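You operate a simulated robot arm through the tools that you are given. There is no shell and no other tool. Be economical: measure what you need, move in short steps, check, and stop when the job is done.

Carry out the task below with a simulated robot arm. There is one attempt and no reset: what you move stays moved.

Task
Clamp the pasted white half to its mate till set, then wipe the smear, unclamp and bag the join.
Fine: clamp knob at IN till the line is amber, at OUT in the end; wipe with the teal rubbing block and put it back; the grey sand bag ends across the join. Set down upright: rubbing block. What is to be rubbed or washed off counts as gone when no trace of it is left.

The check looks at the end state, three seconds after you hand in, the way a careful person would. Anything else that was tipped, shoved, dropped, spilled or broken makes it a failure.

Robot
A 6-joint arm with a two-finger parallel gripper, fixed in place. Base frame: the origin is at the foot of the arm, x ahead of it, y to its left, z up; the work surface is at about z = 88. Lengths are in cm, angles in rad, forces in N, time in s.
With the tool pointing down near the work surface it reaches from about 46 to 88 cm from the base axis. Its first joint turns from -2.007 to 2.007 rad. Payload 4.2 kg.
The tool frame sits at the grasp point between the pads (the TCP): z along the fingers, y along the line on which they close. The tips reach 2.3 cm beyond it. Largest opening 9.4 cm; finger width 3.8, thickness 1; the body of the gripper, 5.4 by 9.6 cm, starts 3.9 cm behind the TCP.
Orientation is that of the tool frame in the base frame, as [roll, pitch, yaw] about the fixed x, y, z axes, in that order (R = Rz(yaw) Ry(pitch) Rx(roll)). With the fingers straight down and closing along the base's y, the tool's x points along the base's -x, its y along +y and its z along -z.

Tools
- The arm moves only by the tool arm_command. Its argument "motion" is a list of rows, each an object of numbers (a shift or turn left out is 0, a gripper value left out holds the last): "dx", "dy", "dz": the shift along the base's x, y, z in units of 200 mm (1.0 is 200 mm); "ax", "ay", "az": the turn, a rotation vector about the base's x, y, z in units of 180 degrees (1.0 is 180 degrees); "gripper": the finger opening in mm, from 0 to 94. In form: [{"dx": .., "dy": .., "dz": .., "ax": .., "ay": .., "az": .., "gripper": ..}, ...]. A call has 1 to 10 rows; each row is the pose to reach, as a shift and turn from the pose commanded when the call began. A call with a number of a shift or a turn outside -1 to 1 is refused whole. A row lasts 0.2 s, in which the tool goes at most 5 cm and 0.15 rad; a call with a longer step from one row to the next is refused whole, and so is a gripper value outside its range. A pose out of reach is approached as far as the arm can. The call stops where the force on the tool passes 40 N (or 10 N more than at its start, if that is more) or the arm is blocked; 0.2 s more then pass. The fingers move at their own pace (about 10.8 cm/s each) and stop on an object; they squeeze with about 40 N. The grip force told is the motor's: it shows also when the fingers shut on nothing. Time passes only in rows, and 0.2 s behind the last, so rows that repeat a pose let the fingers close. The reply holds the time, the measured pose of the TCP, the force on the tool along the base axes, the opening and the grip force, in the units named above and with some noise, with the torque about the TCP (base axes, N m) and any sound that the robot's microphone picked up.
- Cameras (640 x 400 px; columns grow to the right, rows downward): "scene" is fixed at [5.04, -49.86, 150.03]; the picture's right is [0.23, -0.97, 0.00], its down [-0.59, -0.14, -0.79] and it looks along [0.77, 0.19, -0.61] (base axes); focal length 345 px, centre (320, 200). "wrist" rides on the gripper at [8.6, 1.6, -7.4] in the tool frame; the picture's right is [-0.18, 0.98, 0.00], its down [-0.58, -0.11, -0.81] and it looks along [-0.79, -0.15, 0.59] (tool axes); focal length 243 px, centre (320, 200). There is no depth. A picture from a camera that has moved, and an enlarged one, comes with that camera's place and axes in the base frame and with its lens.
- capture(camera): a new picture of that camera. The clock stands still meanwhile.
- lift_body(by): slides the trunk up (or, below 0, down) by that many cm; the arm rides with it, the base frame stays. It gives what a move gives, with no picture.
- close_up(camera, box): a new picture of the part [left, top, right, bottom] of that camera's present view, enlarged. The clock stands still meanwhile.
- finish_job(): hands the job in; it is judged then, once.

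Go step by step. Nothing tells you positions but the pictures and the camera data: compare them with the known pose of the tool, close in by small moves and look again before you grip or let go. The budget is 120 turns and 76 pictures, counting those below and the enlarged ones. Unless the task says otherwise, let go and move clear before handing in, and close with one line.

The tools are called after ">>>" as name(argument=value, ...) on one line, values as JSON. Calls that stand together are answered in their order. arm_command: Moves the arm, as the interface text tells. Its arguments: {"type":"object","properties":{"motion":{"type":"array","items":{"type":"object","properties":{"dx":{"type":"number"},"dy":{"type":"number"},"dz":{"type":"number"},"ax":{"type":"number"},"ay":{"type":"number"},"az":{"type":"number"},"gripper":{"type":"number"}}}}},"required":["motion"]} The other tools are called the same way: lift_body (by) slides the trunk up or down; capture (camera) takes a picture; close_up (camera, box) takes an enlarged picture of a part of a camera's view; finish_job () hands the job in.

At the start:

```text
time_s: 0.0
ee_pos: [53.92, -27.04, 121.86]
tcp_rot: [-3.142, 0.001, -3.14]
ft_force: [0.1, -0.3, 0.2]
moment: [0.01, -0.02, 0.03]
finger_gap: 9.41
grasp_force: 0.1
trunk travel left (down, up): [-80.0, 19.0]
```

scene: 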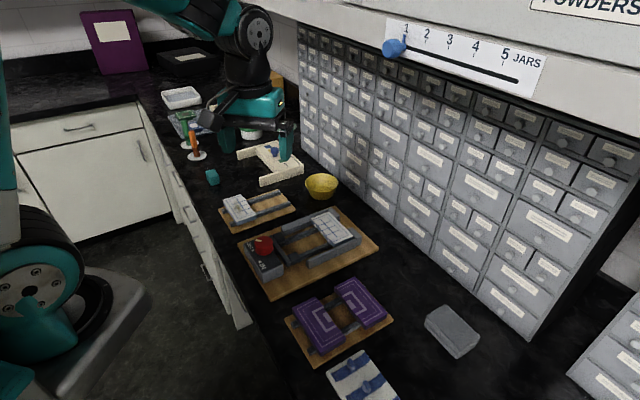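
wrist: 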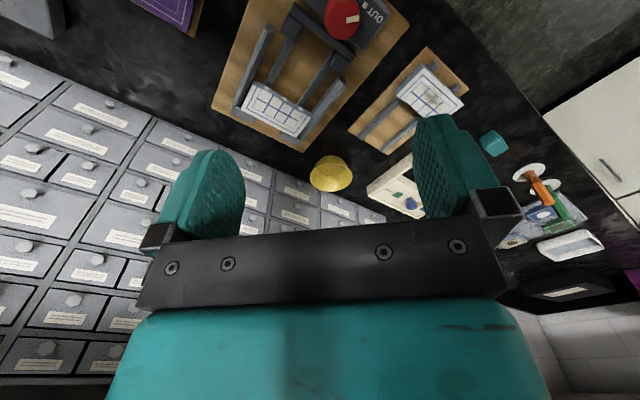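

I see a bench with a clamp board (red knob), a smaller board with a white half, a purple pair, and a grey block at the right. I'll enlarge the relevant areas first.

>>> close_up(camera="scene", box=[200, 170, 400, 300])

>>> close_up(camera="scene", box=[150, 80, 350, 205])

>>> close_up(camera="scene", box=[270, 260, 500, 400])

>>> close_up(camera="scene", box=[370, 0, 640, 110])

```text
3.08 times, centred on (300, 235) of scene
camera zoom: at [5.04, -49.86, 150.03], right [0.23, -0.97, 0.0], down [-0.59, -0.14, -0.79], along [0.77, 0.19, -0.61], focal length 1062 px, centre (382, 92)
```

zoom: 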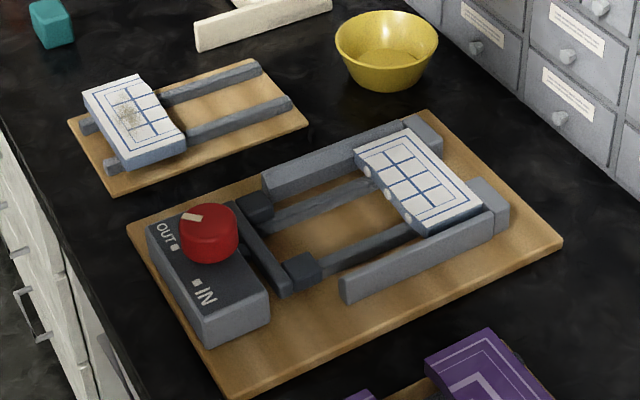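

```text
3.20 times, centred on (250, 142) of scene
camera zoom: at [5.04, -49.86, 150.03], right [0.23, -0.97, 0.0], down [-0.59, -0.14, -0.79], along [0.77, 0.19, -0.61], focal length 1104 px, centre (544, 384)
```

zoom: 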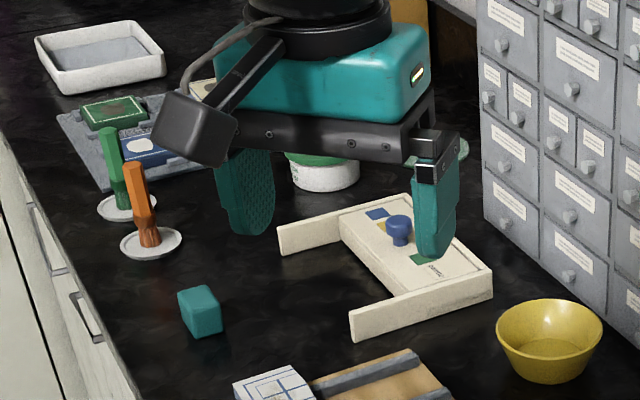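

```text
2.78 times, centred on (385, 330) of scene
camera zoom: at [5.04, -49.86, 150.03], right [0.23, -0.97, 0.0], down [-0.59, -0.14, -0.79], along [0.77, 0.19, -0.61], focal length 960 px, centre (139, -162)
```

zoom: 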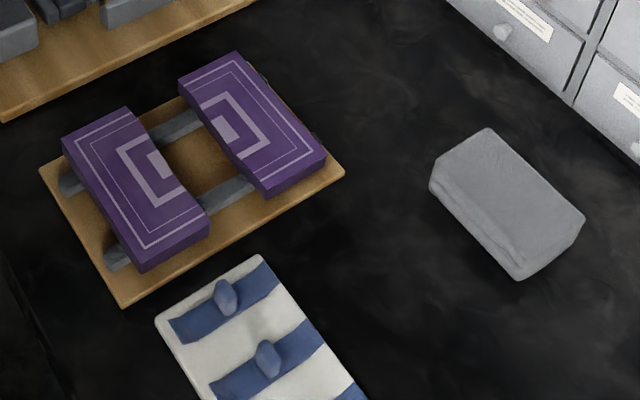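

```text
2.37 times, centred on (505, 55) of scene
camera zoom: at [5.04, -49.86, 150.03], right [0.23, -0.97, 0.0], down [-0.59, -0.14, -0.79], along [0.77, 0.19, -0.61], focal length 818 px, centre (-118, 544)
```

zoom: 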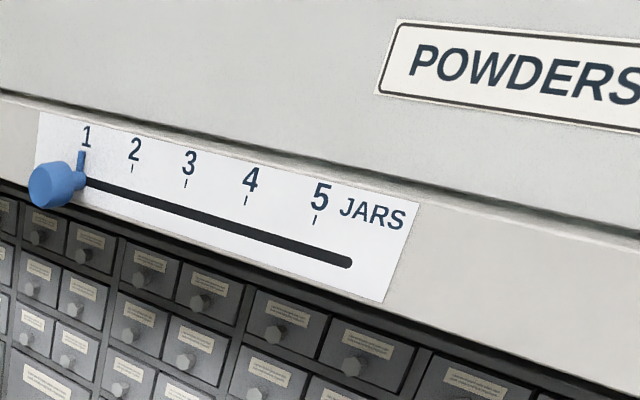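

The two white halves are on the small board (with smear) and in the clamp jig. I'll enlarge the present wrist view for a second angle.

>>> close_up(camera="wrist", box=[200, 0, 400, 125])

>>> close_up(camera="wrist", box=[340, 30, 500, 130])

>>> close_up(camera="scene", box=[210, 180, 300, 236])

>>> close_up(camera="scene", box=[265, 200, 365, 262])

```text
3.20 times, centred on (300, 62) of wrist
camera zoom: at [45.27, -25.6, 129.46], right [0.18, 0.98, 0.0], down [0.58, -0.11, 0.81], along [0.79, -0.15, -0.59], focal length 776 px, centre (384, 640)
```

zoom: 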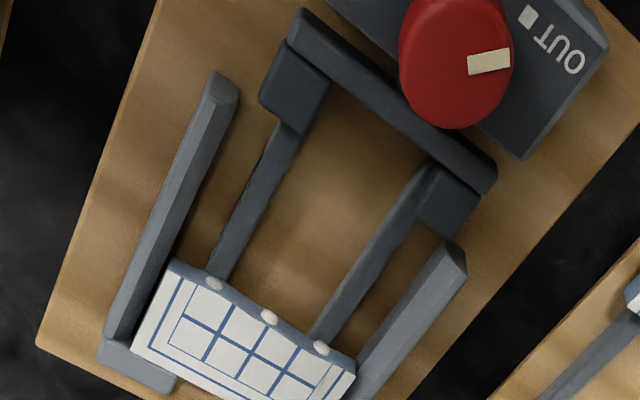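

```text
4.00 times, centred on (420, 80) of wrist
camera zoom: at [45.27, -25.6, 129.46], right [0.18, 0.98, 0.0], down [0.58, -0.11, 0.81], along [0.79, -0.15, -0.59], focal length 970 px, centre (-80, 680)
```

zoom: 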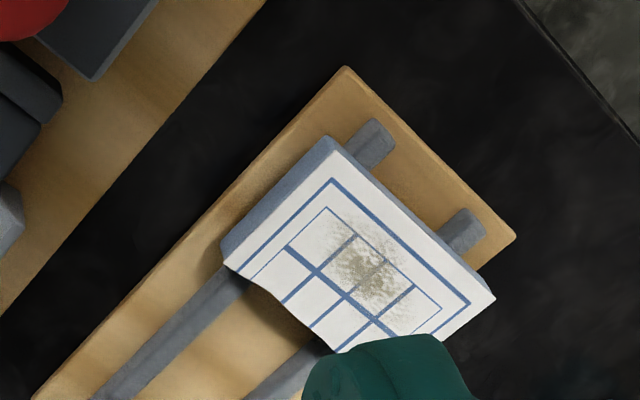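

```text
7.11 times, centred on (255, 208) of scene
camera zoom: at [5.04, -49.86, 150.03], right [0.23, -0.97, 0.0], down [-0.59, -0.14, -0.79], along [0.77, 0.19, -0.61], focal length 2454 px, centre (782, 143)
```

zoom: 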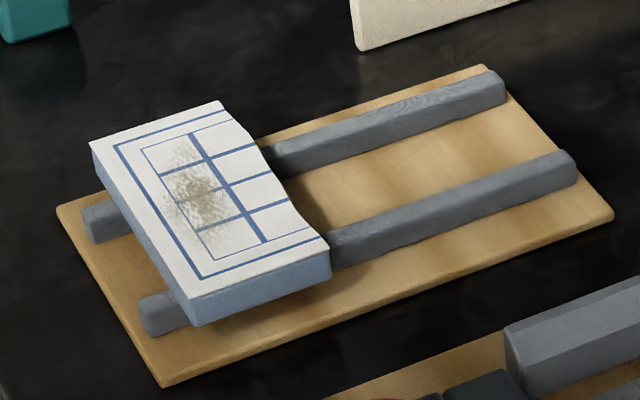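

```text
6.40 times, centred on (315, 231) of scene
camera zoom: at [5.04, -49.86, 150.03], right [0.23, -0.97, 0.0], down [-0.59, -0.14, -0.79], along [0.77, 0.19, -0.61], focal length 2208 px, centre (352, 2)
```

zoom: 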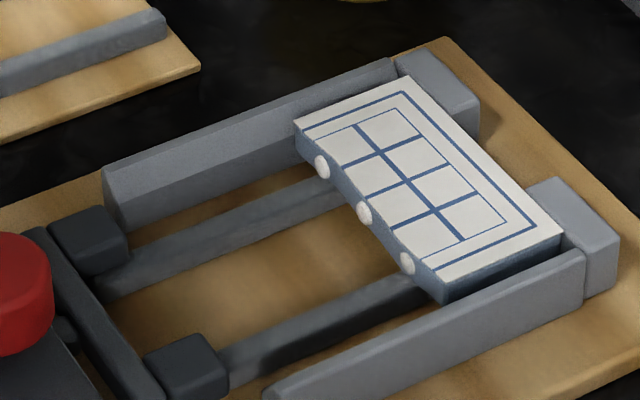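

The white half in the jig carries paste beads on its broken edge; the smeared mate sits on the small board in about (70, -11.5), already facing the right way. I'll move over it with the fingers turned to close across its short side.

>>> arm_command(motion=[{"dx": 0.116, "dy": 0.111, "dz": -0.12, "az": 0.036, "gripper": 94}, {"dx": 0.233, "dy": 0.223, "dz": -0.24, "az": 0.071}, {"dx": 0.349, "dy": 0.334, "dz": -0.361, "az": 0.107}, {"dx": 0.465, "dy": 0.446, "dz": -0.482, "az": 0.143}, {"dx": 0.581, "dy": 0.557, "dz": -0.602, "az": 0.179}, {"dx": 0.698, "dy": 0.669, "dz": -0.723, "az": 0.214}, {"dx": 0.814, "dy": 0.78, "dz": -0.843, "az": 0.25}])

>>> capture(camera="wrist")

>>> capture(camera="scene")

```text
time_s: 1.6
ee_pos: [70.08, -11.72, 104.81]
tcp_rot: [-3.14, 0.0, -2.354]
ft_force: [-0.1, -0.4, 0.9]
moment: [0.02, -0.03, 0.0]
finger_gap: 9.39
grasp_force: 0.0
trunk travel left (down, up): [-80.0, 19.0]
```

```text
65 pictures are left
camera wrist: at [62.86, -16.83, 112.5], right [-0.57, 0.82, 0.0], down [0.49, 0.34, 0.81], along [0.66, 0.46, -0.59], focal length 243 px, centre (320, 200)
```

wrist: 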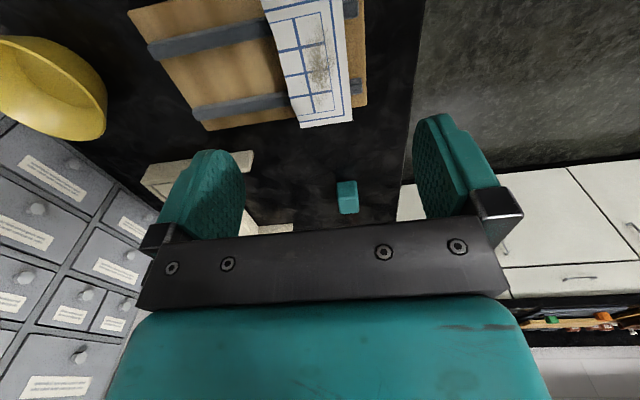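

```text
64 pictures are left
```

scene: 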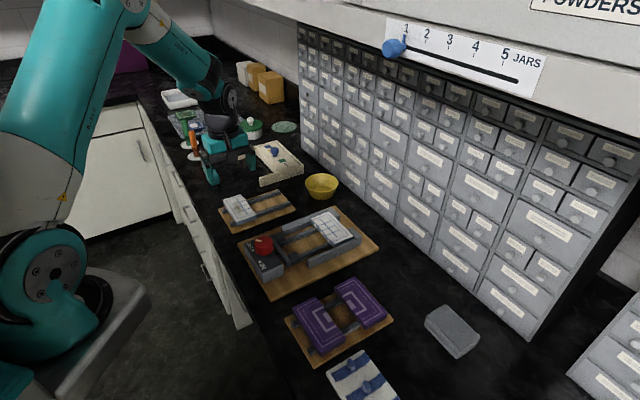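

The half's top seems at z≈91, centre about (71.4, -10.9). I'll come down to just above it and look.

>>> arm_command(motion=[{"dx": 0.033, "dy": 0.02, "dz": -0.2}, {"dx": 0.066, "dy": 0.041, "dz": -0.4}, {"dx": 0.066, "dy": 0.041, "dz": -0.49}])

>>> capture(camera="wrist")

>>> close_up(camera="scene", box=[190, 150, 310, 225])

```text
time_s: 2.4
ee_pos: [71.49, -10.7, 95.22]
tcp_rot: [-3.14, -0.001, -2.354]
ft_force: [0.3, -1.0, -0.1]
moment: [-0.03, -0.01, 0.01]
finger_gap: 9.38
grasp_force: 0.2
trunk travel left (down, up): [-80.0, 19.0]
```

```text
63 pictures are left
camera wrist: at [64.22, -15.85, 102.84], right [-0.57, 0.82, 0.0], down [0.49, 0.34, 0.81], along [0.67, 0.46, -0.59], focal length 243 px, centre (320, 200)
```

wrist: 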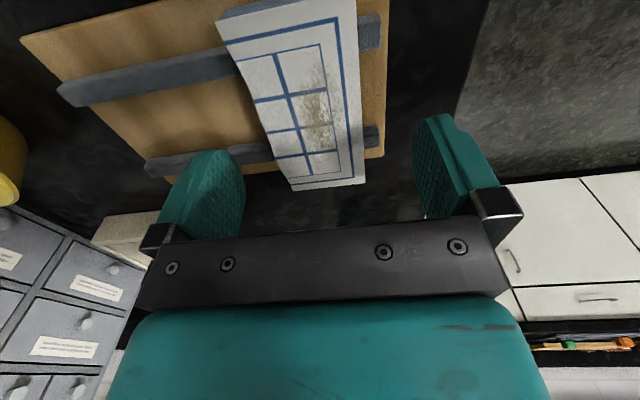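

```text
5.33 times, centred on (250, 188) of scene
camera zoom: at [5.04, -49.86, 150.03], right [0.23, -0.97, 0.0], down [-0.59, -0.14, -0.79], along [0.77, 0.19, -0.61], focal length 1840 px, centre (693, 267)
```

zoom: 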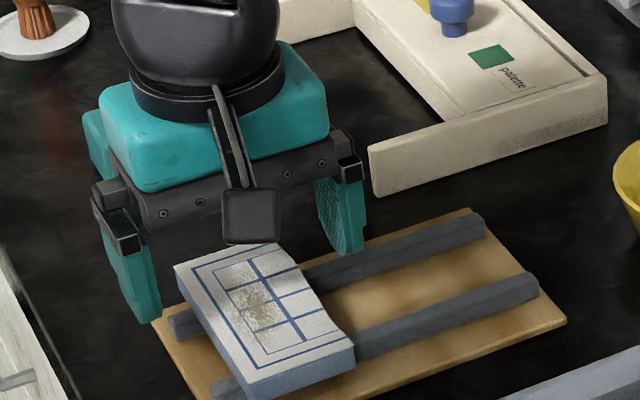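

Centre of the half works out near (71.6, -11.3) with its top near z=91. I shift slightly so the fingers fit between the rails, go down, and look before gripping.

>>> arm_command(motion=[{"dx": -0.008, "dy": -0.045, "dz": 0}, {"dx": -0.008, "dy": -0.045, "dz": -0.1}, {"dx": -0.008, "dy": -0.045, "dz": -0.17}])

>>> close_up(camera="scene", box=[200, 165, 296, 225])

>>> capture(camera="wrist")

```text
time_s: 3.2
ee_pos: [71.38, -11.53, 91.87]
tcp_rot: [3.141, -0.002, -2.355]
ft_force: [-0.6, 0.2, -0.1]
moment: [0.0, 0.0, -0.01]
finger_gap: 9.45
grasp_force: 0.0
trunk travel left (down, up): [-80.0, 19.0]
```

```text
6.67 times, centred on (248, 195) of scene
camera zoom: at [5.04, -49.86, 150.03], right [0.23, -0.97, 0.0], down [-0.59, -0.14, -0.79], along [0.77, 0.19, -0.61], focal length 2300 px, centre (800, 233)
```

zoom: 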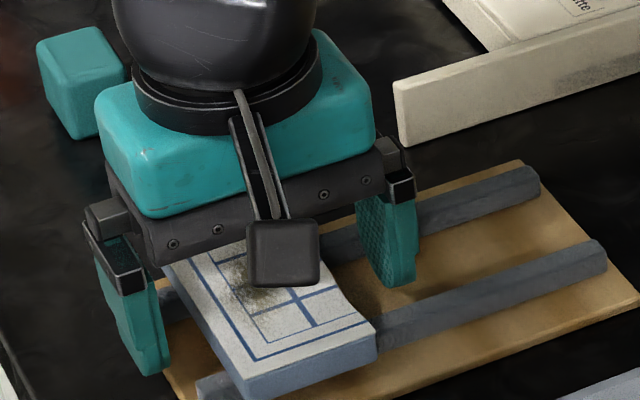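

```text
60 pictures are left
camera wrist: at [64.1, -16.73, 99.45], right [-0.57, 0.82, 0.0], down [0.49, 0.33, 0.81], along [0.67, 0.46, -0.59], focal length 243 px, centre (320, 200)
```

wrist: 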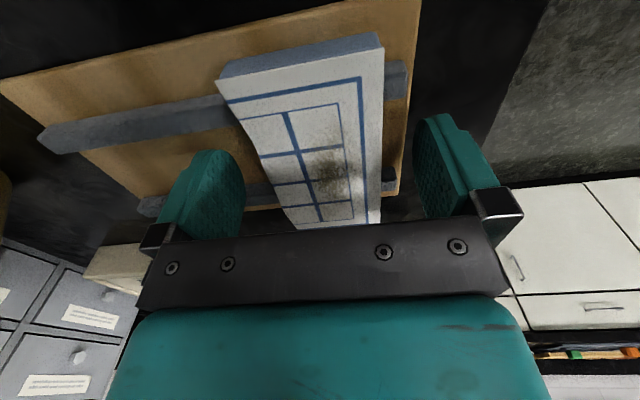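

The half sits between the fingers, tips clear of the rails. I close on it.

>>> arm_command(motion=[{"gripper": 70}, {"gripper": 40}, {"gripper": 40}, {"gripper": 40}])

>>> capture(camera="wrist")

```text
time_s: 4.2
ee_pos: [71.36, -11.75, 91.9]
tcp_rot: [3.141, 0.0, -2.354]
ft_force: [-0.4, -0.2, 0.4]
moment: [0.1, 0.02, 0.0]
finger_gap: 5.45
grasp_force: 39.8
trunk travel left (down, up): [-80.0, 19.0]
```

```text
59 pictures are left
camera wrist: at [64.11, -16.72, 99.45], right [-0.57, 0.82, 0.0], down [0.49, 0.33, 0.81], along [0.66, 0.46, -0.59], focal length 243 px, centre (320, 200)
```

wrist: 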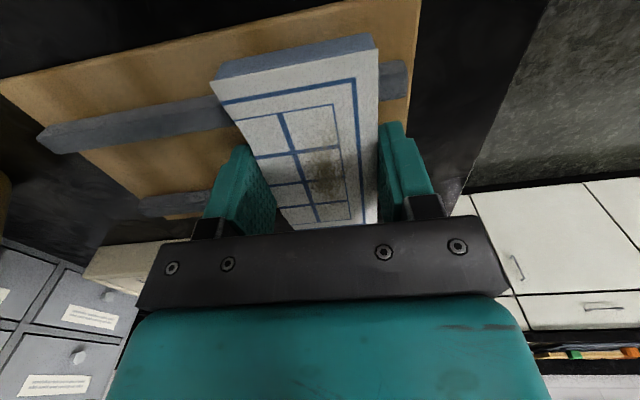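

Gripped at 5.45 cm. I lift it and carry it above the jig, then look.

>>> arm_command(motion=[{"dz": 0.15}, {"dz": 0.35}, {"dz": 0.56}, {"dx": -0.088, "dy": -0.192, "dz": 0.56}, {"dx": -0.176, "dy": -0.385, "dz": 0.56}, {"dx": -0.264, "dy": -0.577, "dz": 0.56}, {"dx": -0.352, "dy": -0.77, "dz": 0.56}, {"dx": -0.439, "dy": -0.962, "dz": 0.56}])

>>> capture(camera="wrist")

>>> close_up(camera="scene", box=[220, 160, 412, 280])

```text
time_s: 6.0
ee_pos: [62.42, -30.82, 103.13]
tcp_rot: [3.141, 0.0, -2.354]
ft_force: [-0.2, 1.2, -1.1]
moment: [-0.04, 0.03, -0.02]
finger_gap: 5.48
grasp_force: 40.5
trunk travel left (down, up): [-80.0, 19.0]
```

```text
58 pictures are left
camera wrist: at [55.25, -35.92, 110.68], right [-0.57, 0.82, 0.0], down [0.49, 0.34, 0.81], along [0.66, 0.46, -0.59], focal length 243 px, centre (320, 200)
```

wrist: 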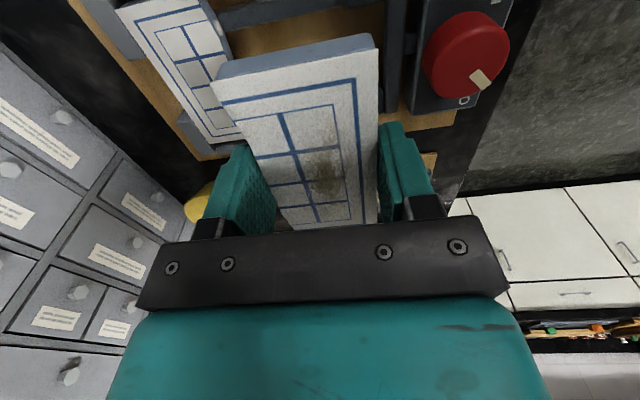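

```text
3.33 times, centred on (316, 220) of scene
camera zoom: at [5.04, -49.86, 150.03], right [0.23, -0.97, 0.0], down [-0.59, -0.14, -0.79], along [0.77, 0.19, -0.61], focal length 1150 px, centre (333, 133)
```

zoom: 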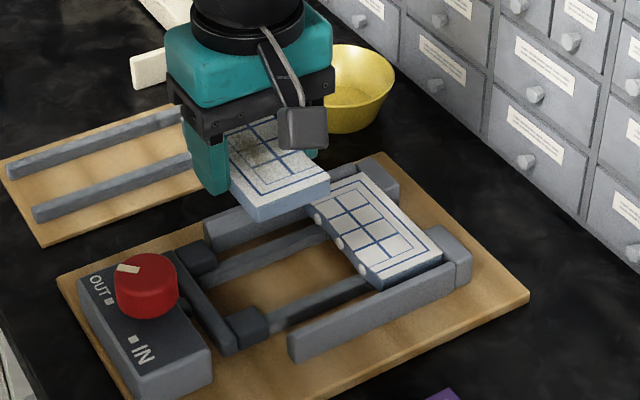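

I enlarge the wrist view of the jig to locate pads and walls.

>>> close_up(camera="wrist", box=[60, 0, 520, 250])

```text
1.39 times, centred on (290, 125) of wrist
camera zoom: at [55.25, -35.92, 110.68], right [-0.57, 0.82, 0.0], down [0.49, 0.34, 0.81], along [0.66, 0.46, -0.59], focal length 338 px, centre (362, 304)
```

zoom: 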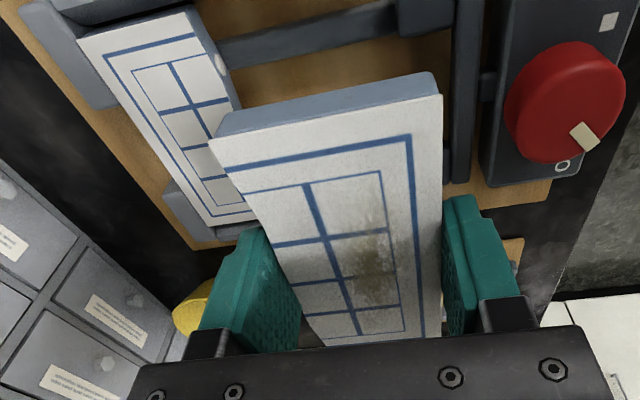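

I lower to about 4 cm above seating height and check alignment in both views.

>>> arm_command(motion=[{"dz": -0.18}, {"dz": -0.36}])

>>> close_up(camera="scene", box=[250, 180, 378, 260])

>>> close_up(camera="wrist", box=[60, 0, 520, 250])

```text
time_s: 6.6
ee_pos: [62.64, -31.0, 95.75]
tcp_rot: [-3.141, 0.002, -2.355]
ft_force: [-1.1, 0.7, -1.4]
moment: [0.01, -0.01, -0.01]
finger_gap: 5.46
grasp_force: 39.9
trunk travel left (down, up): [-80.0, 19.0]
```

```text
5.00 times, centred on (314, 220) of scene
camera zoom: at [5.04, -49.86, 150.03], right [0.23, -0.97, 0.0], down [-0.59, -0.14, -0.79], along [0.77, 0.19, -0.61], focal length 1725 px, centre (350, 100)
```

zoom: 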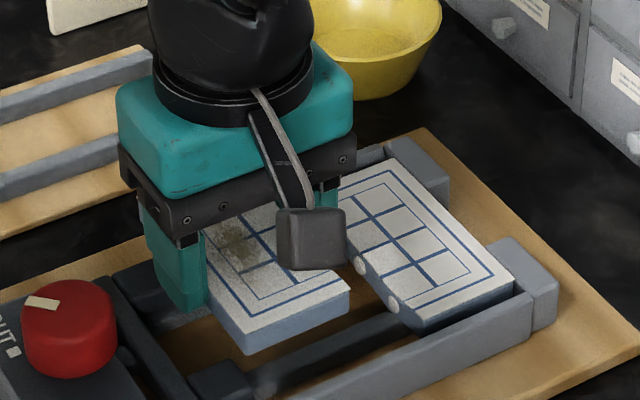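

```text
1.39 times, centred on (290, 125) of wrist
camera zoom: at [55.32, -36.07, 103.39], right [-0.57, 0.82, 0.0], down [0.49, 0.34, 0.81], along [0.67, 0.46, -0.59], focal length 338 px, centre (362, 304)
```

zoom: 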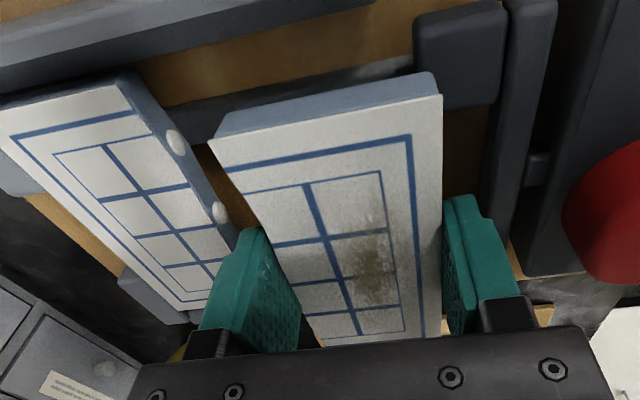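

The mate is a bit too far toward +e1 (left); I shift ~0.6 cm along the jig's width and lower a bit further.

>>> arm_command(motion=[{"dx": -0.021, "dy": -0.021}, {"dx": -0.021, "dy": -0.021, "dz": -0.075}])

>>> close_up(camera="scene", box=[266, 200, 346, 250])

>>> close_up(camera="wrist", box=[60, 0, 460, 250])

```text
time_s: 7.2
ee_pos: [62.06, -31.28, 94.23]
tcp_rot: [-3.139, -0.001, -2.356]
ft_force: [0.0, -0.4, -1.6]
moment: [-0.01, -0.02, -0.01]
finger_gap: 5.47
grasp_force: 40.4
trunk travel left (down, up): [-80.0, 19.0]
```

```text
8.00 times, centred on (306, 225) of scene
camera zoom: at [5.04, -49.86, 150.03], right [0.23, -0.97, 0.0], down [-0.59, -0.14, -0.79], along [0.77, 0.19, -0.61], focal length 2760 px, centre (432, 0)
```

zoom: 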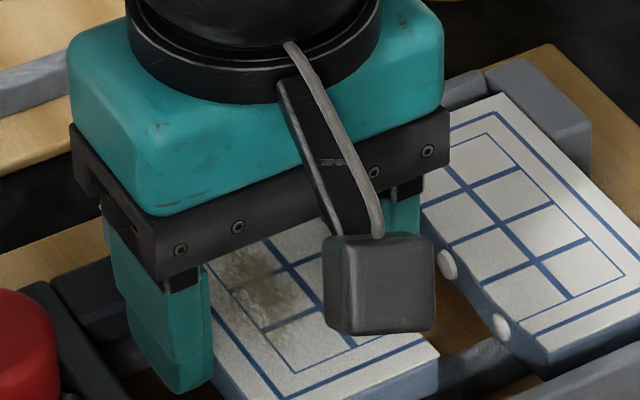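

```text
1.60 times, centred on (260, 125) of wrist
camera zoom: at [54.85, -36.39, 101.8], right [-0.57, 0.82, 0.0], down [0.49, 0.34, 0.81], along [0.67, 0.46, -0.59], focal length 388 px, centre (416, 320)
```

zoom: 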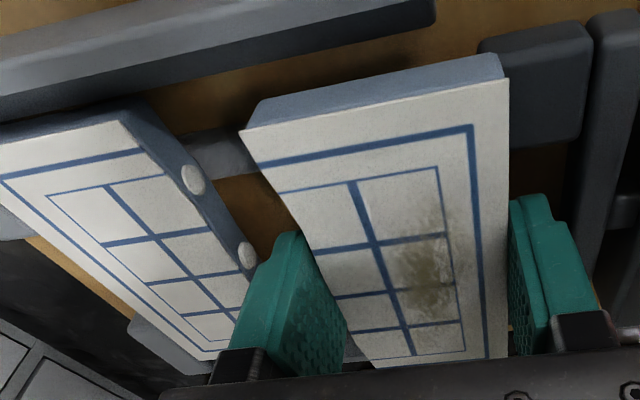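

Refined by wrist stereo: the jig half's top is near z=93, pads start about 0.4 cm inside my current back edge. I shift 0.65 cm toward the wall and 0.15 cm sideways, and go down partway.

>>> arm_command(motion=[{"dx": 0.018, "dy": -0.028}, {"dx": 0.018, "dy": -0.028, "dz": -0.03}])

>>> close_up(camera="wrist", box=[60, 0, 460, 250])

>>> close_up(camera="scene", box=[256, 200, 352, 260])

```text
time_s: 7.8
ee_pos: [62.56, -31.91, 93.68]
tcp_rot: [-3.14, -0.001, -2.355]
ft_force: [0.0, 0.9, -1.3]
moment: [-0.01, 0.0, 0.02]
finger_gap: 5.47
grasp_force: 40.4
trunk travel left (down, up): [-80.0, 19.0]
```

```text
1.60 times, centred on (260, 125) of wrist
camera zoom: at [55.28, -36.97, 101.26], right [-0.57, 0.82, 0.0], down [0.49, 0.33, 0.81], along [0.67, 0.46, -0.59], focal length 388 px, centre (416, 320)
```

zoom: 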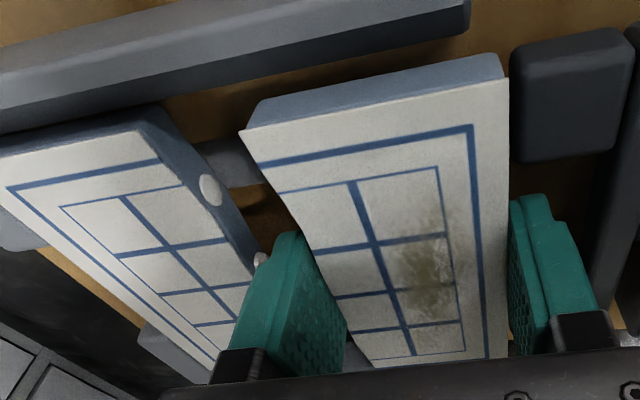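

```text
6.67 times, centred on (304, 230) of scene
camera zoom: at [5.04, -49.86, 150.03], right [0.23, -0.97, 0.0], down [-0.59, -0.14, -0.79], along [0.77, 0.19, -0.61], focal length 2300 px, centre (427, 0)
```

zoom: 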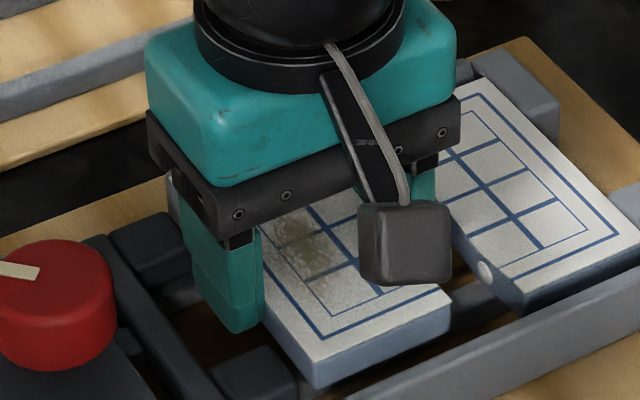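

Alignment matches well for the remaining ~0.75 cm drop. I go down 0.6 cm with another 0.15 cm off the pads.

>>> arm_command(motion=[{"dx": 0.005, "dy": -0.005}, {"dx": 0.005, "dy": -0.005, "dz": -0.015}, {"dx": 0.005, "dy": -0.005, "dz": -0.03}])

>>> close_up(camera="wrist", box=[60, 0, 460, 250])

```text
time_s: 8.6
ee_pos: [62.55, -31.84, 93.02]
tcp_rot: [-3.141, -0.002, -2.354]
ft_force: [0.5, 0.1, -2.3]
moment: [0.05, -0.01, -0.03]
finger_gap: 5.47
grasp_force: 40.6
trunk travel left (down, up): [-80.0, 19.0]
```

```text
1.60 times, centred on (260, 125) of wrist
camera zoom: at [55.35, -36.99, 100.7], right [-0.57, 0.82, 0.0], down [0.49, 0.33, 0.81], along [0.67, 0.46, -0.59], focal length 388 px, centre (416, 320)
```

zoom: 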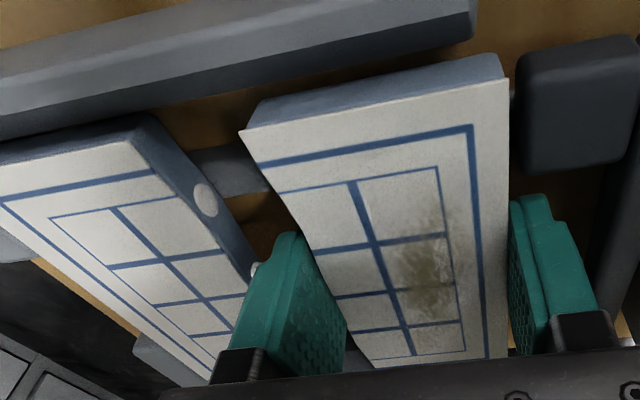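

Nearly level. I lower in small steps and watch the force.

>>> arm_command(motion=[{"dz": -0.007}, {"dz": -0.014}, {"dz": -0.014}])

```text
time_s: 9.4
ee_pos: [62.58, -31.86, 92.77]
tcp_rot: [-3.14, 0.001, -2.354]
ft_force: [0.1, 0.2, -2.4]
moment: [0.0, -0.01, 0.0]
finger_gap: 5.45
grasp_force: 39.5
trunk travel left (down, up): [-80.0, 19.0]
```

>>> arm_command(motion=[{"dz": -0.006}, {"dz": -0.012}, {"dz": -0.012}])

>>> close_up(camera="wrist", box=[60, 0, 460, 250])

```text
time_s: 10.2
ee_pos: [62.54, -31.84, 92.49]
tcp_rot: [3.14, 0.001, -2.355]
ft_force: [0.6, -0.5, -2.0]
moment: [-0.03, -0.01, -0.02]
finger_gap: 5.46
grasp_force: 39.9
trunk travel left (down, up): [-80.0, 19.0]
```

```text
1.60 times, centred on (260, 125) of wrist
camera zoom: at [55.36, -36.94, 100.15], right [-0.57, 0.82, 0.0], down [0.49, 0.33, 0.81], along [0.67, 0.46, -0.59], focal length 388 px, centre (416, 320)
```

zoom: 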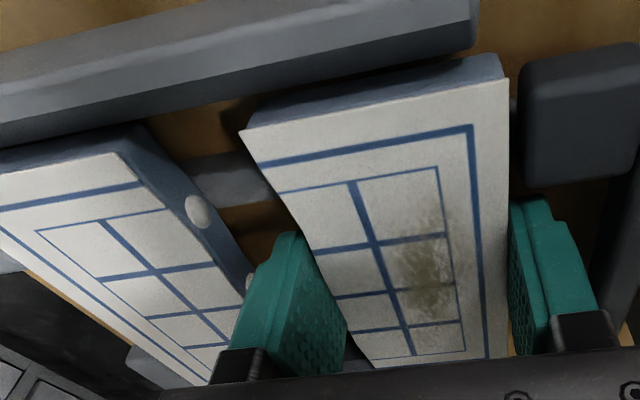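

Still no contact; edges look collinear. Continue down a little.

>>> arm_command(motion=[{"dz": -0.006}, {"dz": -0.012}, {"dz": -0.012}])

>>> close_up(camera="scene", box=[256, 200, 352, 260])

```text
time_s: 11.0
ee_pos: [62.79, -31.86, 92.47]
tcp_rot: [-3.141, 0.0, -2.354]
ft_force: [-0.6, 2.7, 10.4]
moment: [0.23, 0.34, -0.03]
finger_gap: 5.47
grasp_force: 40.0
trunk travel left (down, up): [-80.0, 19.0]
```

```text
6.67 times, centred on (304, 230) of scene
camera zoom: at [5.04, -49.86, 150.03], right [0.23, -0.97, 0.0], down [-0.59, -0.14, -0.79], along [0.77, 0.19, -0.61], focal length 2300 px, centre (427, 0)
```

zoom: 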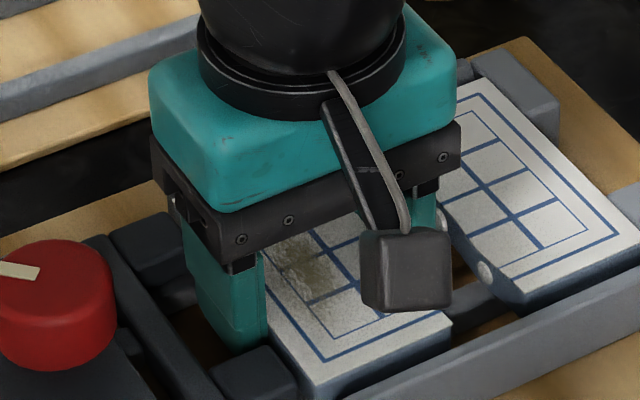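

Contact with ~12 N upward, offset toward the pad side. I check the wrist view before releasing.

>>> close_up(camera="wrist", box=[100, 0, 480, 237])

>>> close_up(camera="scene", box=[276, 225, 340, 265])

```text
1.68 times, centred on (290, 118) of wrist
camera zoom: at [55.39, -36.97, 100.04], right [-0.57, 0.82, 0.0], down [0.49, 0.34, 0.81], along [0.67, 0.46, -0.59], focal length 409 px, centre (370, 337)
```

zoom: 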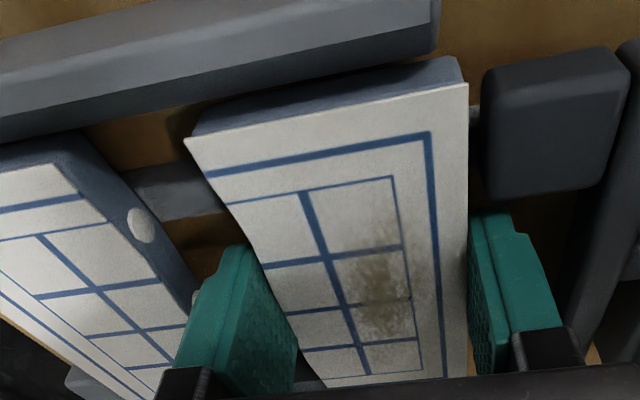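

```text
10.00 times, centred on (308, 245) of scene
camera zoom: at [5.04, -49.86, 150.03], right [0.23, -0.97, 0.0], down [-0.59, -0.14, -0.79], along [0.77, 0.19, -0.61], focal length 3451 px, centre (440, -250)
```

zoom: 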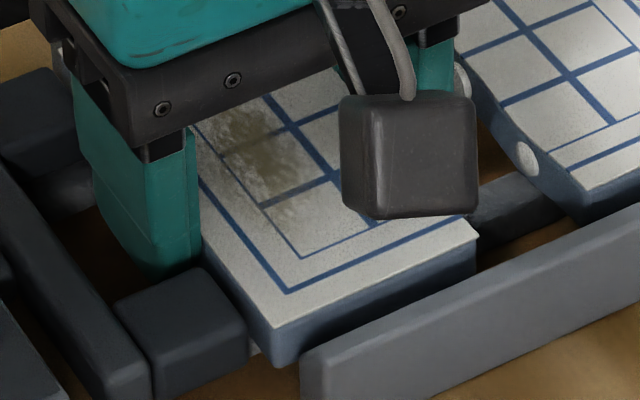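

It appears seated and collinear with its mate. I open slightly, by about 0.5 cm per side, and check.

>>> arm_command(motion=[{"gripper": 60}, {"gripper": 64}, {"gripper": 64}])

>>> close_up(camera="wrist", box=[100, 0, 480, 237])

```text
time_s: 11.8
ee_pos: [62.5, -31.91, 92.36]
tcp_rot: [-3.141, 0.0, -2.354]
ft_force: [-0.4, -0.1, 0.4]
moment: [-0.01, 0.03, 0.03]
finger_gap: 6.39
grasp_force: 0.1
trunk travel left (down, up): [-80.0, 19.0]
```

```text
1.68 times, centred on (290, 118) of wrist
camera zoom: at [55.39, -36.99, 99.96], right [-0.57, 0.82, 0.0], down [0.49, 0.33, 0.81], along [0.67, 0.46, -0.59], focal length 409 px, centre (370, 337)
```

zoom: 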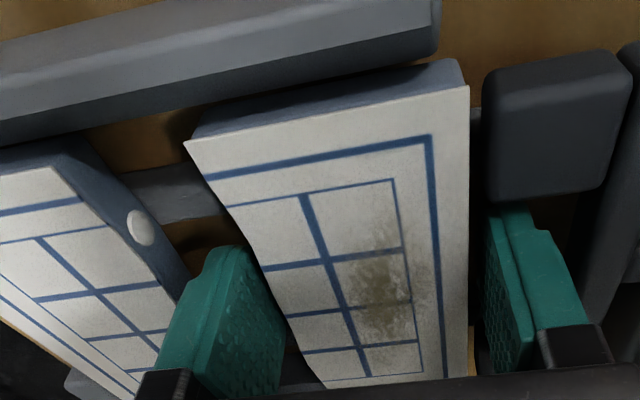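

Released cleanly. I rise and then look at the knob.

>>> arm_command(motion=[{"dz": 0.1}, {"dz": 0.3}, {"dz": 0.5}, {"dz": 0.7}])

>>> close_up(camera="scene", box=[230, 200, 358, 280])

>>> capture(camera="wrist")

```text
time_s: 12.8
ee_pos: [62.58, -31.93, 106.3]
tcp_rot: [3.141, 0.0, -2.354]
ft_force: [0.3, -0.8, 0.0]
moment: [0.0, 0.07, 0.03]
finger_gap: 6.39
grasp_force: 0.0
trunk travel left (down, up): [-80.0, 19.0]
```

```text
5.00 times, centred on (294, 240) of scene
camera zoom: at [5.04, -49.86, 150.03], right [0.23, -0.97, 0.0], down [-0.59, -0.14, -0.79], along [0.77, 0.19, -0.61], focal length 1725 px, centre (450, 0)
```

zoom: 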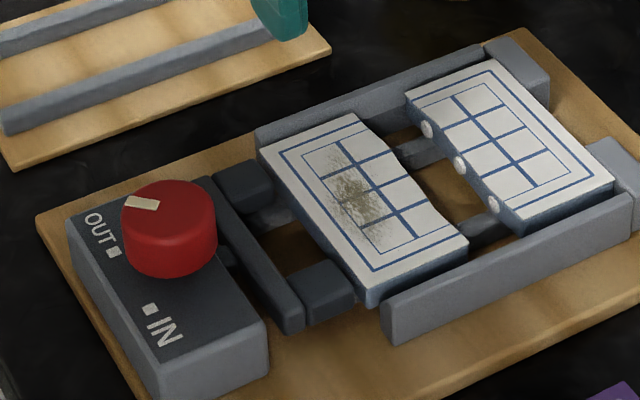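

```text
42 pictures are left
camera wrist: at [55.28, -37.07, 113.95], right [-0.57, 0.82, 0.0], down [0.49, 0.33, 0.81], along [0.66, 0.46, -0.59], focal length 243 px, centre (320, 200)
```

wrist: 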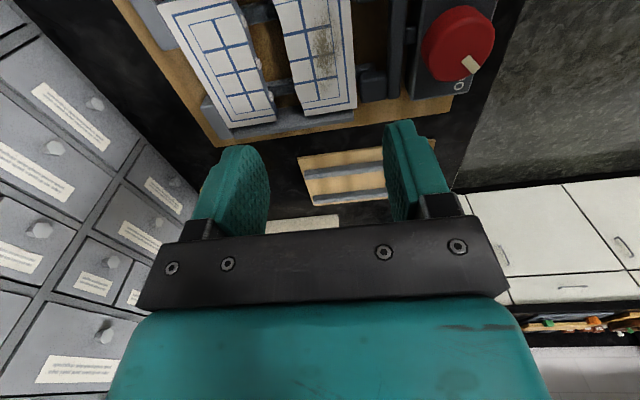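

Placement is good: the mate sits in the channel in line. Now the knob, about (55.5, -24.9), top near z≈96; I move above it with fingers along y, open.

>>> arm_command(motion=[{"dx": -0.06, "dy": 0.058, "dz": 0, "az": -0.042, "gripper": 75}, {"dx": -0.12, "dy": 0.116, "dz": 0, "az": -0.083}, {"dx": -0.18, "dy": 0.174, "dz": -0.06, "az": -0.125}, {"dx": -0.24, "dy": 0.232, "dz": -0.12, "az": -0.167}, {"dx": -0.3, "dy": 0.29, "dz": -0.18, "az": -0.208}, {"dx": -0.357, "dy": 0.347, "dz": -0.24, "az": -0.25}])

>>> capture(camera="wrist")

>>> close_up(camera="scene", box=[210, 180, 338, 260])

```text
time_s: 14.2
ee_pos: [55.48, -24.95, 101.33]
tcp_rot: [3.141, 0.0, 3.14]
ft_force: [0.4, 0.4, -0.6]
moment: [0.0, 0.01, 0.0]
finger_gap: 7.51
grasp_force: 0.1
trunk travel left (down, up): [-80.0, 19.0]
```

```text
41 pictures are left
camera wrist: at [46.87, -23.46, 109.06], right [0.19, 0.98, 0.0], down [0.58, -0.11, 0.81], along [0.79, -0.15, -0.59], focal length 243 px, centre (320, 200)
```

wrist: 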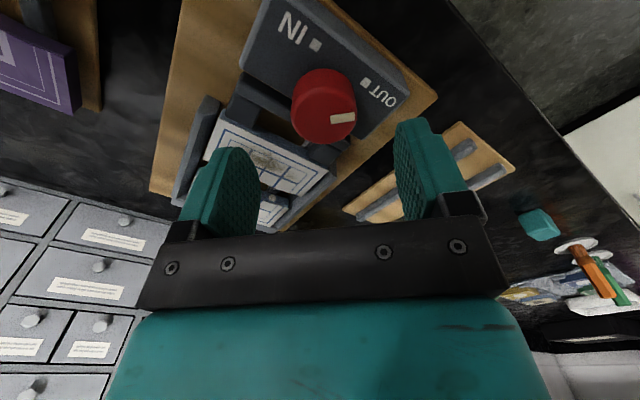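

```text
5.00 times, centred on (274, 220) of scene
camera zoom: at [5.04, -49.86, 150.03], right [0.23, -0.97, 0.0], down [-0.59, -0.14, -0.79], along [0.77, 0.19, -0.61], focal length 1725 px, centre (550, 100)
```

zoom: 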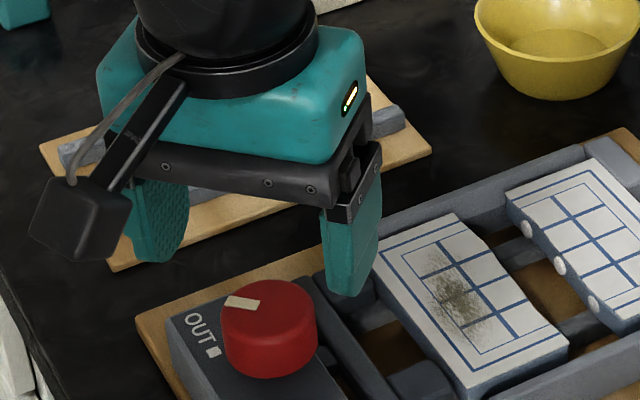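

Knob centre about (56.0, -24.85). I lower to just above it and check.

>>> arm_command(motion=[{"dx": 0.02, "dy": 0.0, "dz": -0.07}, {"dx": 0.025, "dy": 0.005, "dz": -0.13}])

>>> capture(camera="wrist")

>>> close_up(camera="scene", box=[220, 200, 316, 260])

```text
time_s: 14.8
ee_pos: [56.14, -24.86, 99.02]
tcp_rot: [-3.141, 0.0, 3.141]
ft_force: [-0.2, -0.3, -0.5]
moment: [0.02, 0.03, 0.0]
finger_gap: 7.5
grasp_force: 0.2
trunk travel left (down, up): [-80.0, 19.0]
```

```text
39 pictures are left
camera wrist: at [47.38, -23.36, 106.57], right [0.18, 0.98, 0.0], down [0.58, -0.11, 0.81], along [0.79, -0.15, -0.59], focal length 243 px, centre (320, 200)
```

wrist: 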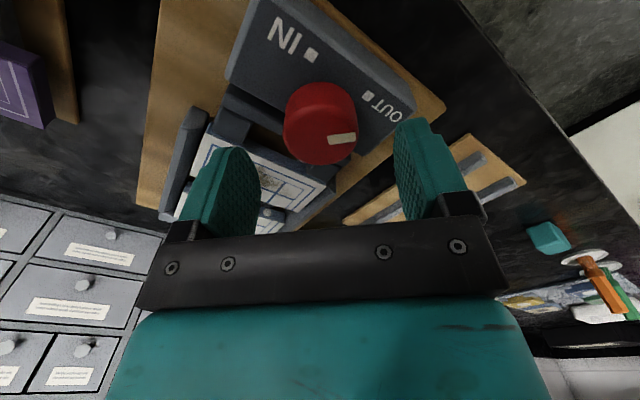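

```text
6.67 times, centred on (268, 230) of scene
camera zoom: at [5.04, -49.86, 150.03], right [0.23, -0.97, 0.0], down [-0.59, -0.14, -0.79], along [0.77, 0.19, -0.61], focal length 2300 px, centre (667, 0)
```

zoom: 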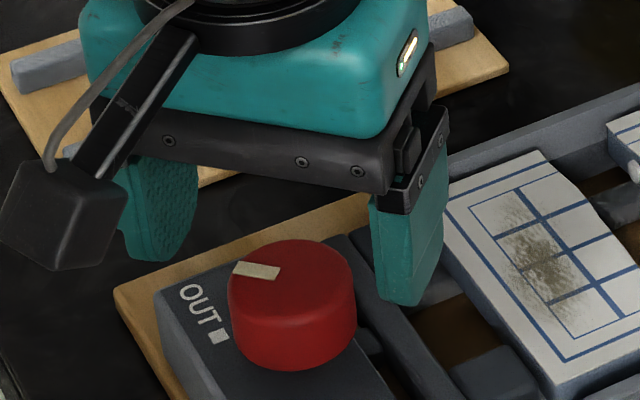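

Aligned. I descend so the tips straddle the knob and close.

>>> arm_command(motion=[{"dz": -0.07}, {"dz": -0.14}, {"dz": -0.14, "gripper": 50}, {"dz": -0.14, "gripper": 30}, {"dz": -0.14, "gripper": 30}])

>>> capture(camera="wrist")

```text
time_s: 16.0
ee_pos: [55.99, -24.78, 96.17]
tcp_rot: [-3.141, 0.002, -3.141]
ft_force: [-2.1, 4.7, -1.8]
moment: [0.31, -0.29, -0.04]
finger_gap: 4.12
grasp_force: 45.3
trunk travel left (down, up): [-80.0, 19.0]
```

```text
37 pictures are left
camera wrist: at [47.35, -23.33, 103.71], right [0.18, 0.98, 0.0], down [0.58, -0.11, 0.81], along [0.79, -0.15, -0.59], focal length 243 px, centre (320, 200)
```

wrist: 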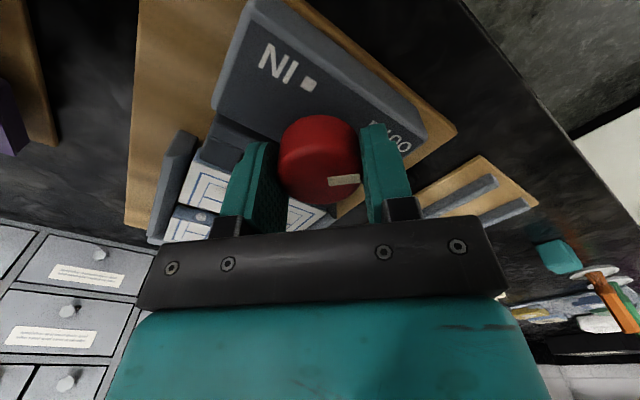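

Knob gripped (4.1 cm). I turn it counter-clockwise toward IN.

>>> arm_command(motion=[{"az": 0.045}, {"az": 0.09}, {"az": 0.135}, {"az": 0.18}, {"az": 0.225}, {"az": 0.27}, {"az": 0.315}, {"az": 0.36}, {"az": 0.405}, {"az": 0.45}])

>>> capture(camera="wrist")

>>> close_up(camera="scene", box=[230, 200, 358, 280])

```text
time_s: 18.2
ee_pos: [55.89, -24.85, 96.19]
tcp_rot: [-3.14, 0.0, -1.726]
ft_force: [-4.4, 1.6, 2.2]
moment: [0.06, 0.06, -0.85]
finger_gap: 4.16
grasp_force: 45.1
trunk travel left (down, up): [-80.0, 19.0]
```

```text
36 pictures are left
camera wrist: at [53.02, -33.26, 103.71], right [-0.94, 0.33, 0.0], down [0.2, 0.56, 0.81], along [0.27, 0.76, -0.59], focal length 243 px, centre (320, 200)
```

wrist: 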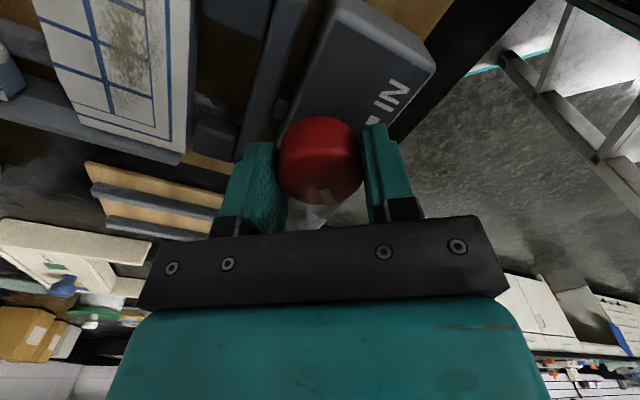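

```text
5.00 times, centred on (294, 240) of scene
camera zoom: at [5.04, -49.86, 150.03], right [0.23, -0.97, 0.0], down [-0.59, -0.14, -0.79], along [0.77, 0.19, -0.61], focal length 1725 px, centre (450, 0)
```

zoom: 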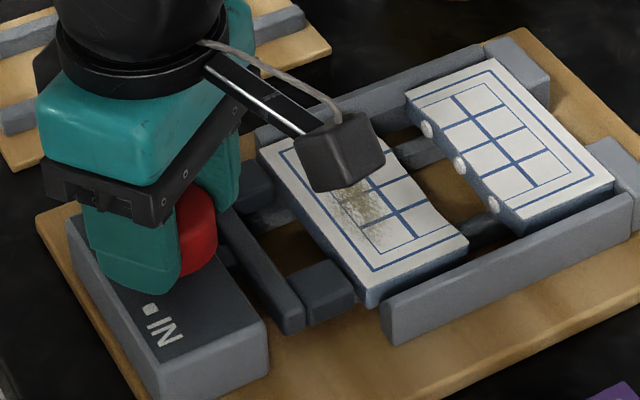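

The knob slipped in the fingers rather than turning: its pointer still faces +y and the jaw hasn't moved. I'll turn back clockwise gripped and see if it comes along.

>>> arm_command(motion=[{"az": -0.03}, {"az": -0.06}, {"az": -0.09}, {"az": -0.12}, {"az": -0.15}, {"az": -0.15}])

>>> close_up(camera="wrist", box=[200, 60, 456, 220])

```text
time_s: 19.6
ee_pos: [56.02, -24.7, 96.19]
tcp_rot: [3.14, 0.0, -2.2]
ft_force: [-7.0, 0.6, -11.2]
moment: [0.27, -0.02, -0.06]
finger_gap: 4.15
grasp_force: 44.9
trunk travel left (down, up): [-80.0, 19.0]
```

```text
2.50 times, centred on (328, 140) of wrist
camera zoom: at [49.55, -31.01, 103.71], right [-0.69, 0.73, 0.0], down [0.43, 0.41, 0.81], along [0.59, 0.55, -0.59], focal length 606 px, centre (300, 350)
```

zoom: 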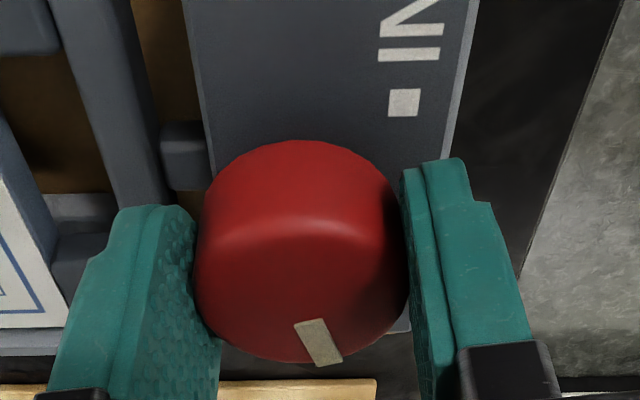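

Clockwise moves freely, so IN is reached clockwise. I continue turning clockwise.

>>> arm_command(motion=[{"az": -0.045}, {"az": -0.09}, {"az": -0.135}, {"az": -0.18}, {"az": -0.225}, {"az": -0.27}, {"az": -0.315}, {"az": -0.36}, {"az": -0.405}, {"az": -0.45}])

>>> close_up(camera="scene", box=[230, 200, 358, 280])

```text
time_s: 21.8
ee_pos: [55.87, -24.83, 96.09]
tcp_rot: [3.141, -0.002, 2.671]
ft_force: [-10.9, 11.5, -16.6]
moment: [0.66, 1.03, 0.06]
finger_gap: 4.16
grasp_force: 44.9
trunk travel left (down, up): [-80.0, 19.0]
```

```text
5.00 times, centred on (294, 240) of scene
camera zoom: at [5.04, -49.86, 150.03], right [0.23, -0.97, 0.0], down [-0.59, -0.14, -0.79], along [0.77, 0.19, -0.61], focal length 1725 px, centre (450, 0)
```

zoom: 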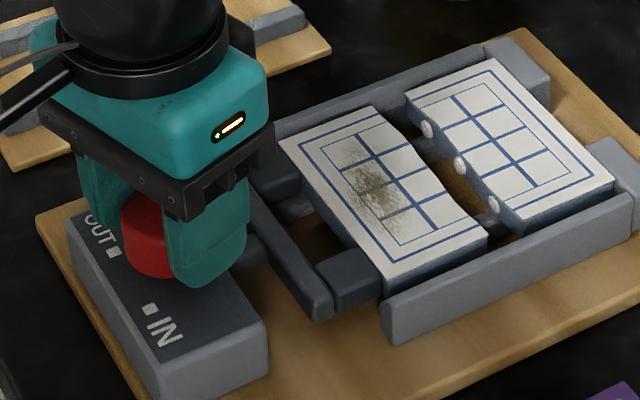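

The jaw advances and pushes the mate squarely. I keep turning clockwise.

>>> arm_command(motion=[{"az": -0.04}, {"az": -0.08}, {"az": -0.12}, {"az": -0.16}, {"az": -0.2}, {"az": -0.24}, {"az": -0.28}, {"az": -0.32}, {"az": -0.36}, {"az": -0.4}])

>>> close_up(camera="scene", box=[230, 200, 358, 280])

```text
time_s: 24.0
ee_pos: [55.93, -24.73, 96.07]
tcp_rot: [-3.139, 0.001, 1.416]
ft_force: [-10.5, 11.6, -14.8]
moment: [-0.13, -0.03, 0.04]
finger_gap: 4.15
grasp_force: 44.8
trunk travel left (down, up): [-80.0, 19.0]
```

```text
5.00 times, centred on (294, 240) of scene
camera zoom: at [5.04, -49.86, 150.03], right [0.23, -0.97, 0.0], down [-0.59, -0.14, -0.79], along [0.77, 0.19, -0.61], focal length 1725 px, centre (450, 0)
```

zoom: 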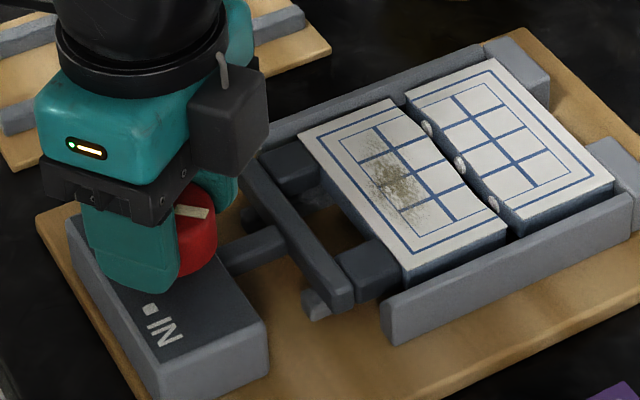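

Halves nearly meet; I keep turning clockwise.

>>> arm_command(motion=[{"az": -0.04}, {"az": -0.08}, {"az": -0.12}, {"az": -0.16}, {"az": -0.2}, {"az": -0.24}, {"az": -0.28}, {"az": -0.32}, {"az": -0.36}, {"az": -0.4}])

>>> close_up(camera="scene", box=[230, 200, 358, 280])

```text
time_s: 26.2
ee_pos: [55.97, -24.73, 96.13]
tcp_rot: [-3.14, 0.0, 0.154]
ft_force: [-2.3, 2.2, -16.8]
moment: [0.02, 1.04, 0.05]
finger_gap: 4.15
grasp_force: 45.2
trunk travel left (down, up): [-80.0, 19.0]
```

```text
5.00 times, centred on (294, 240) of scene
camera zoom: at [5.04, -49.86, 150.03], right [0.23, -0.97, 0.0], down [-0.59, -0.14, -0.79], along [0.77, 0.19, -0.61], focal length 1725 px, centre (450, 0)
```

zoom: 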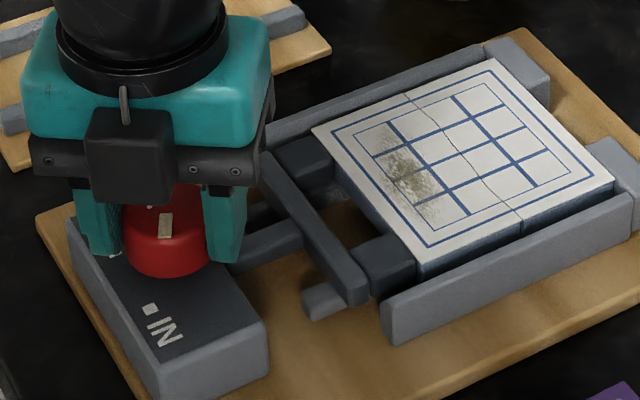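

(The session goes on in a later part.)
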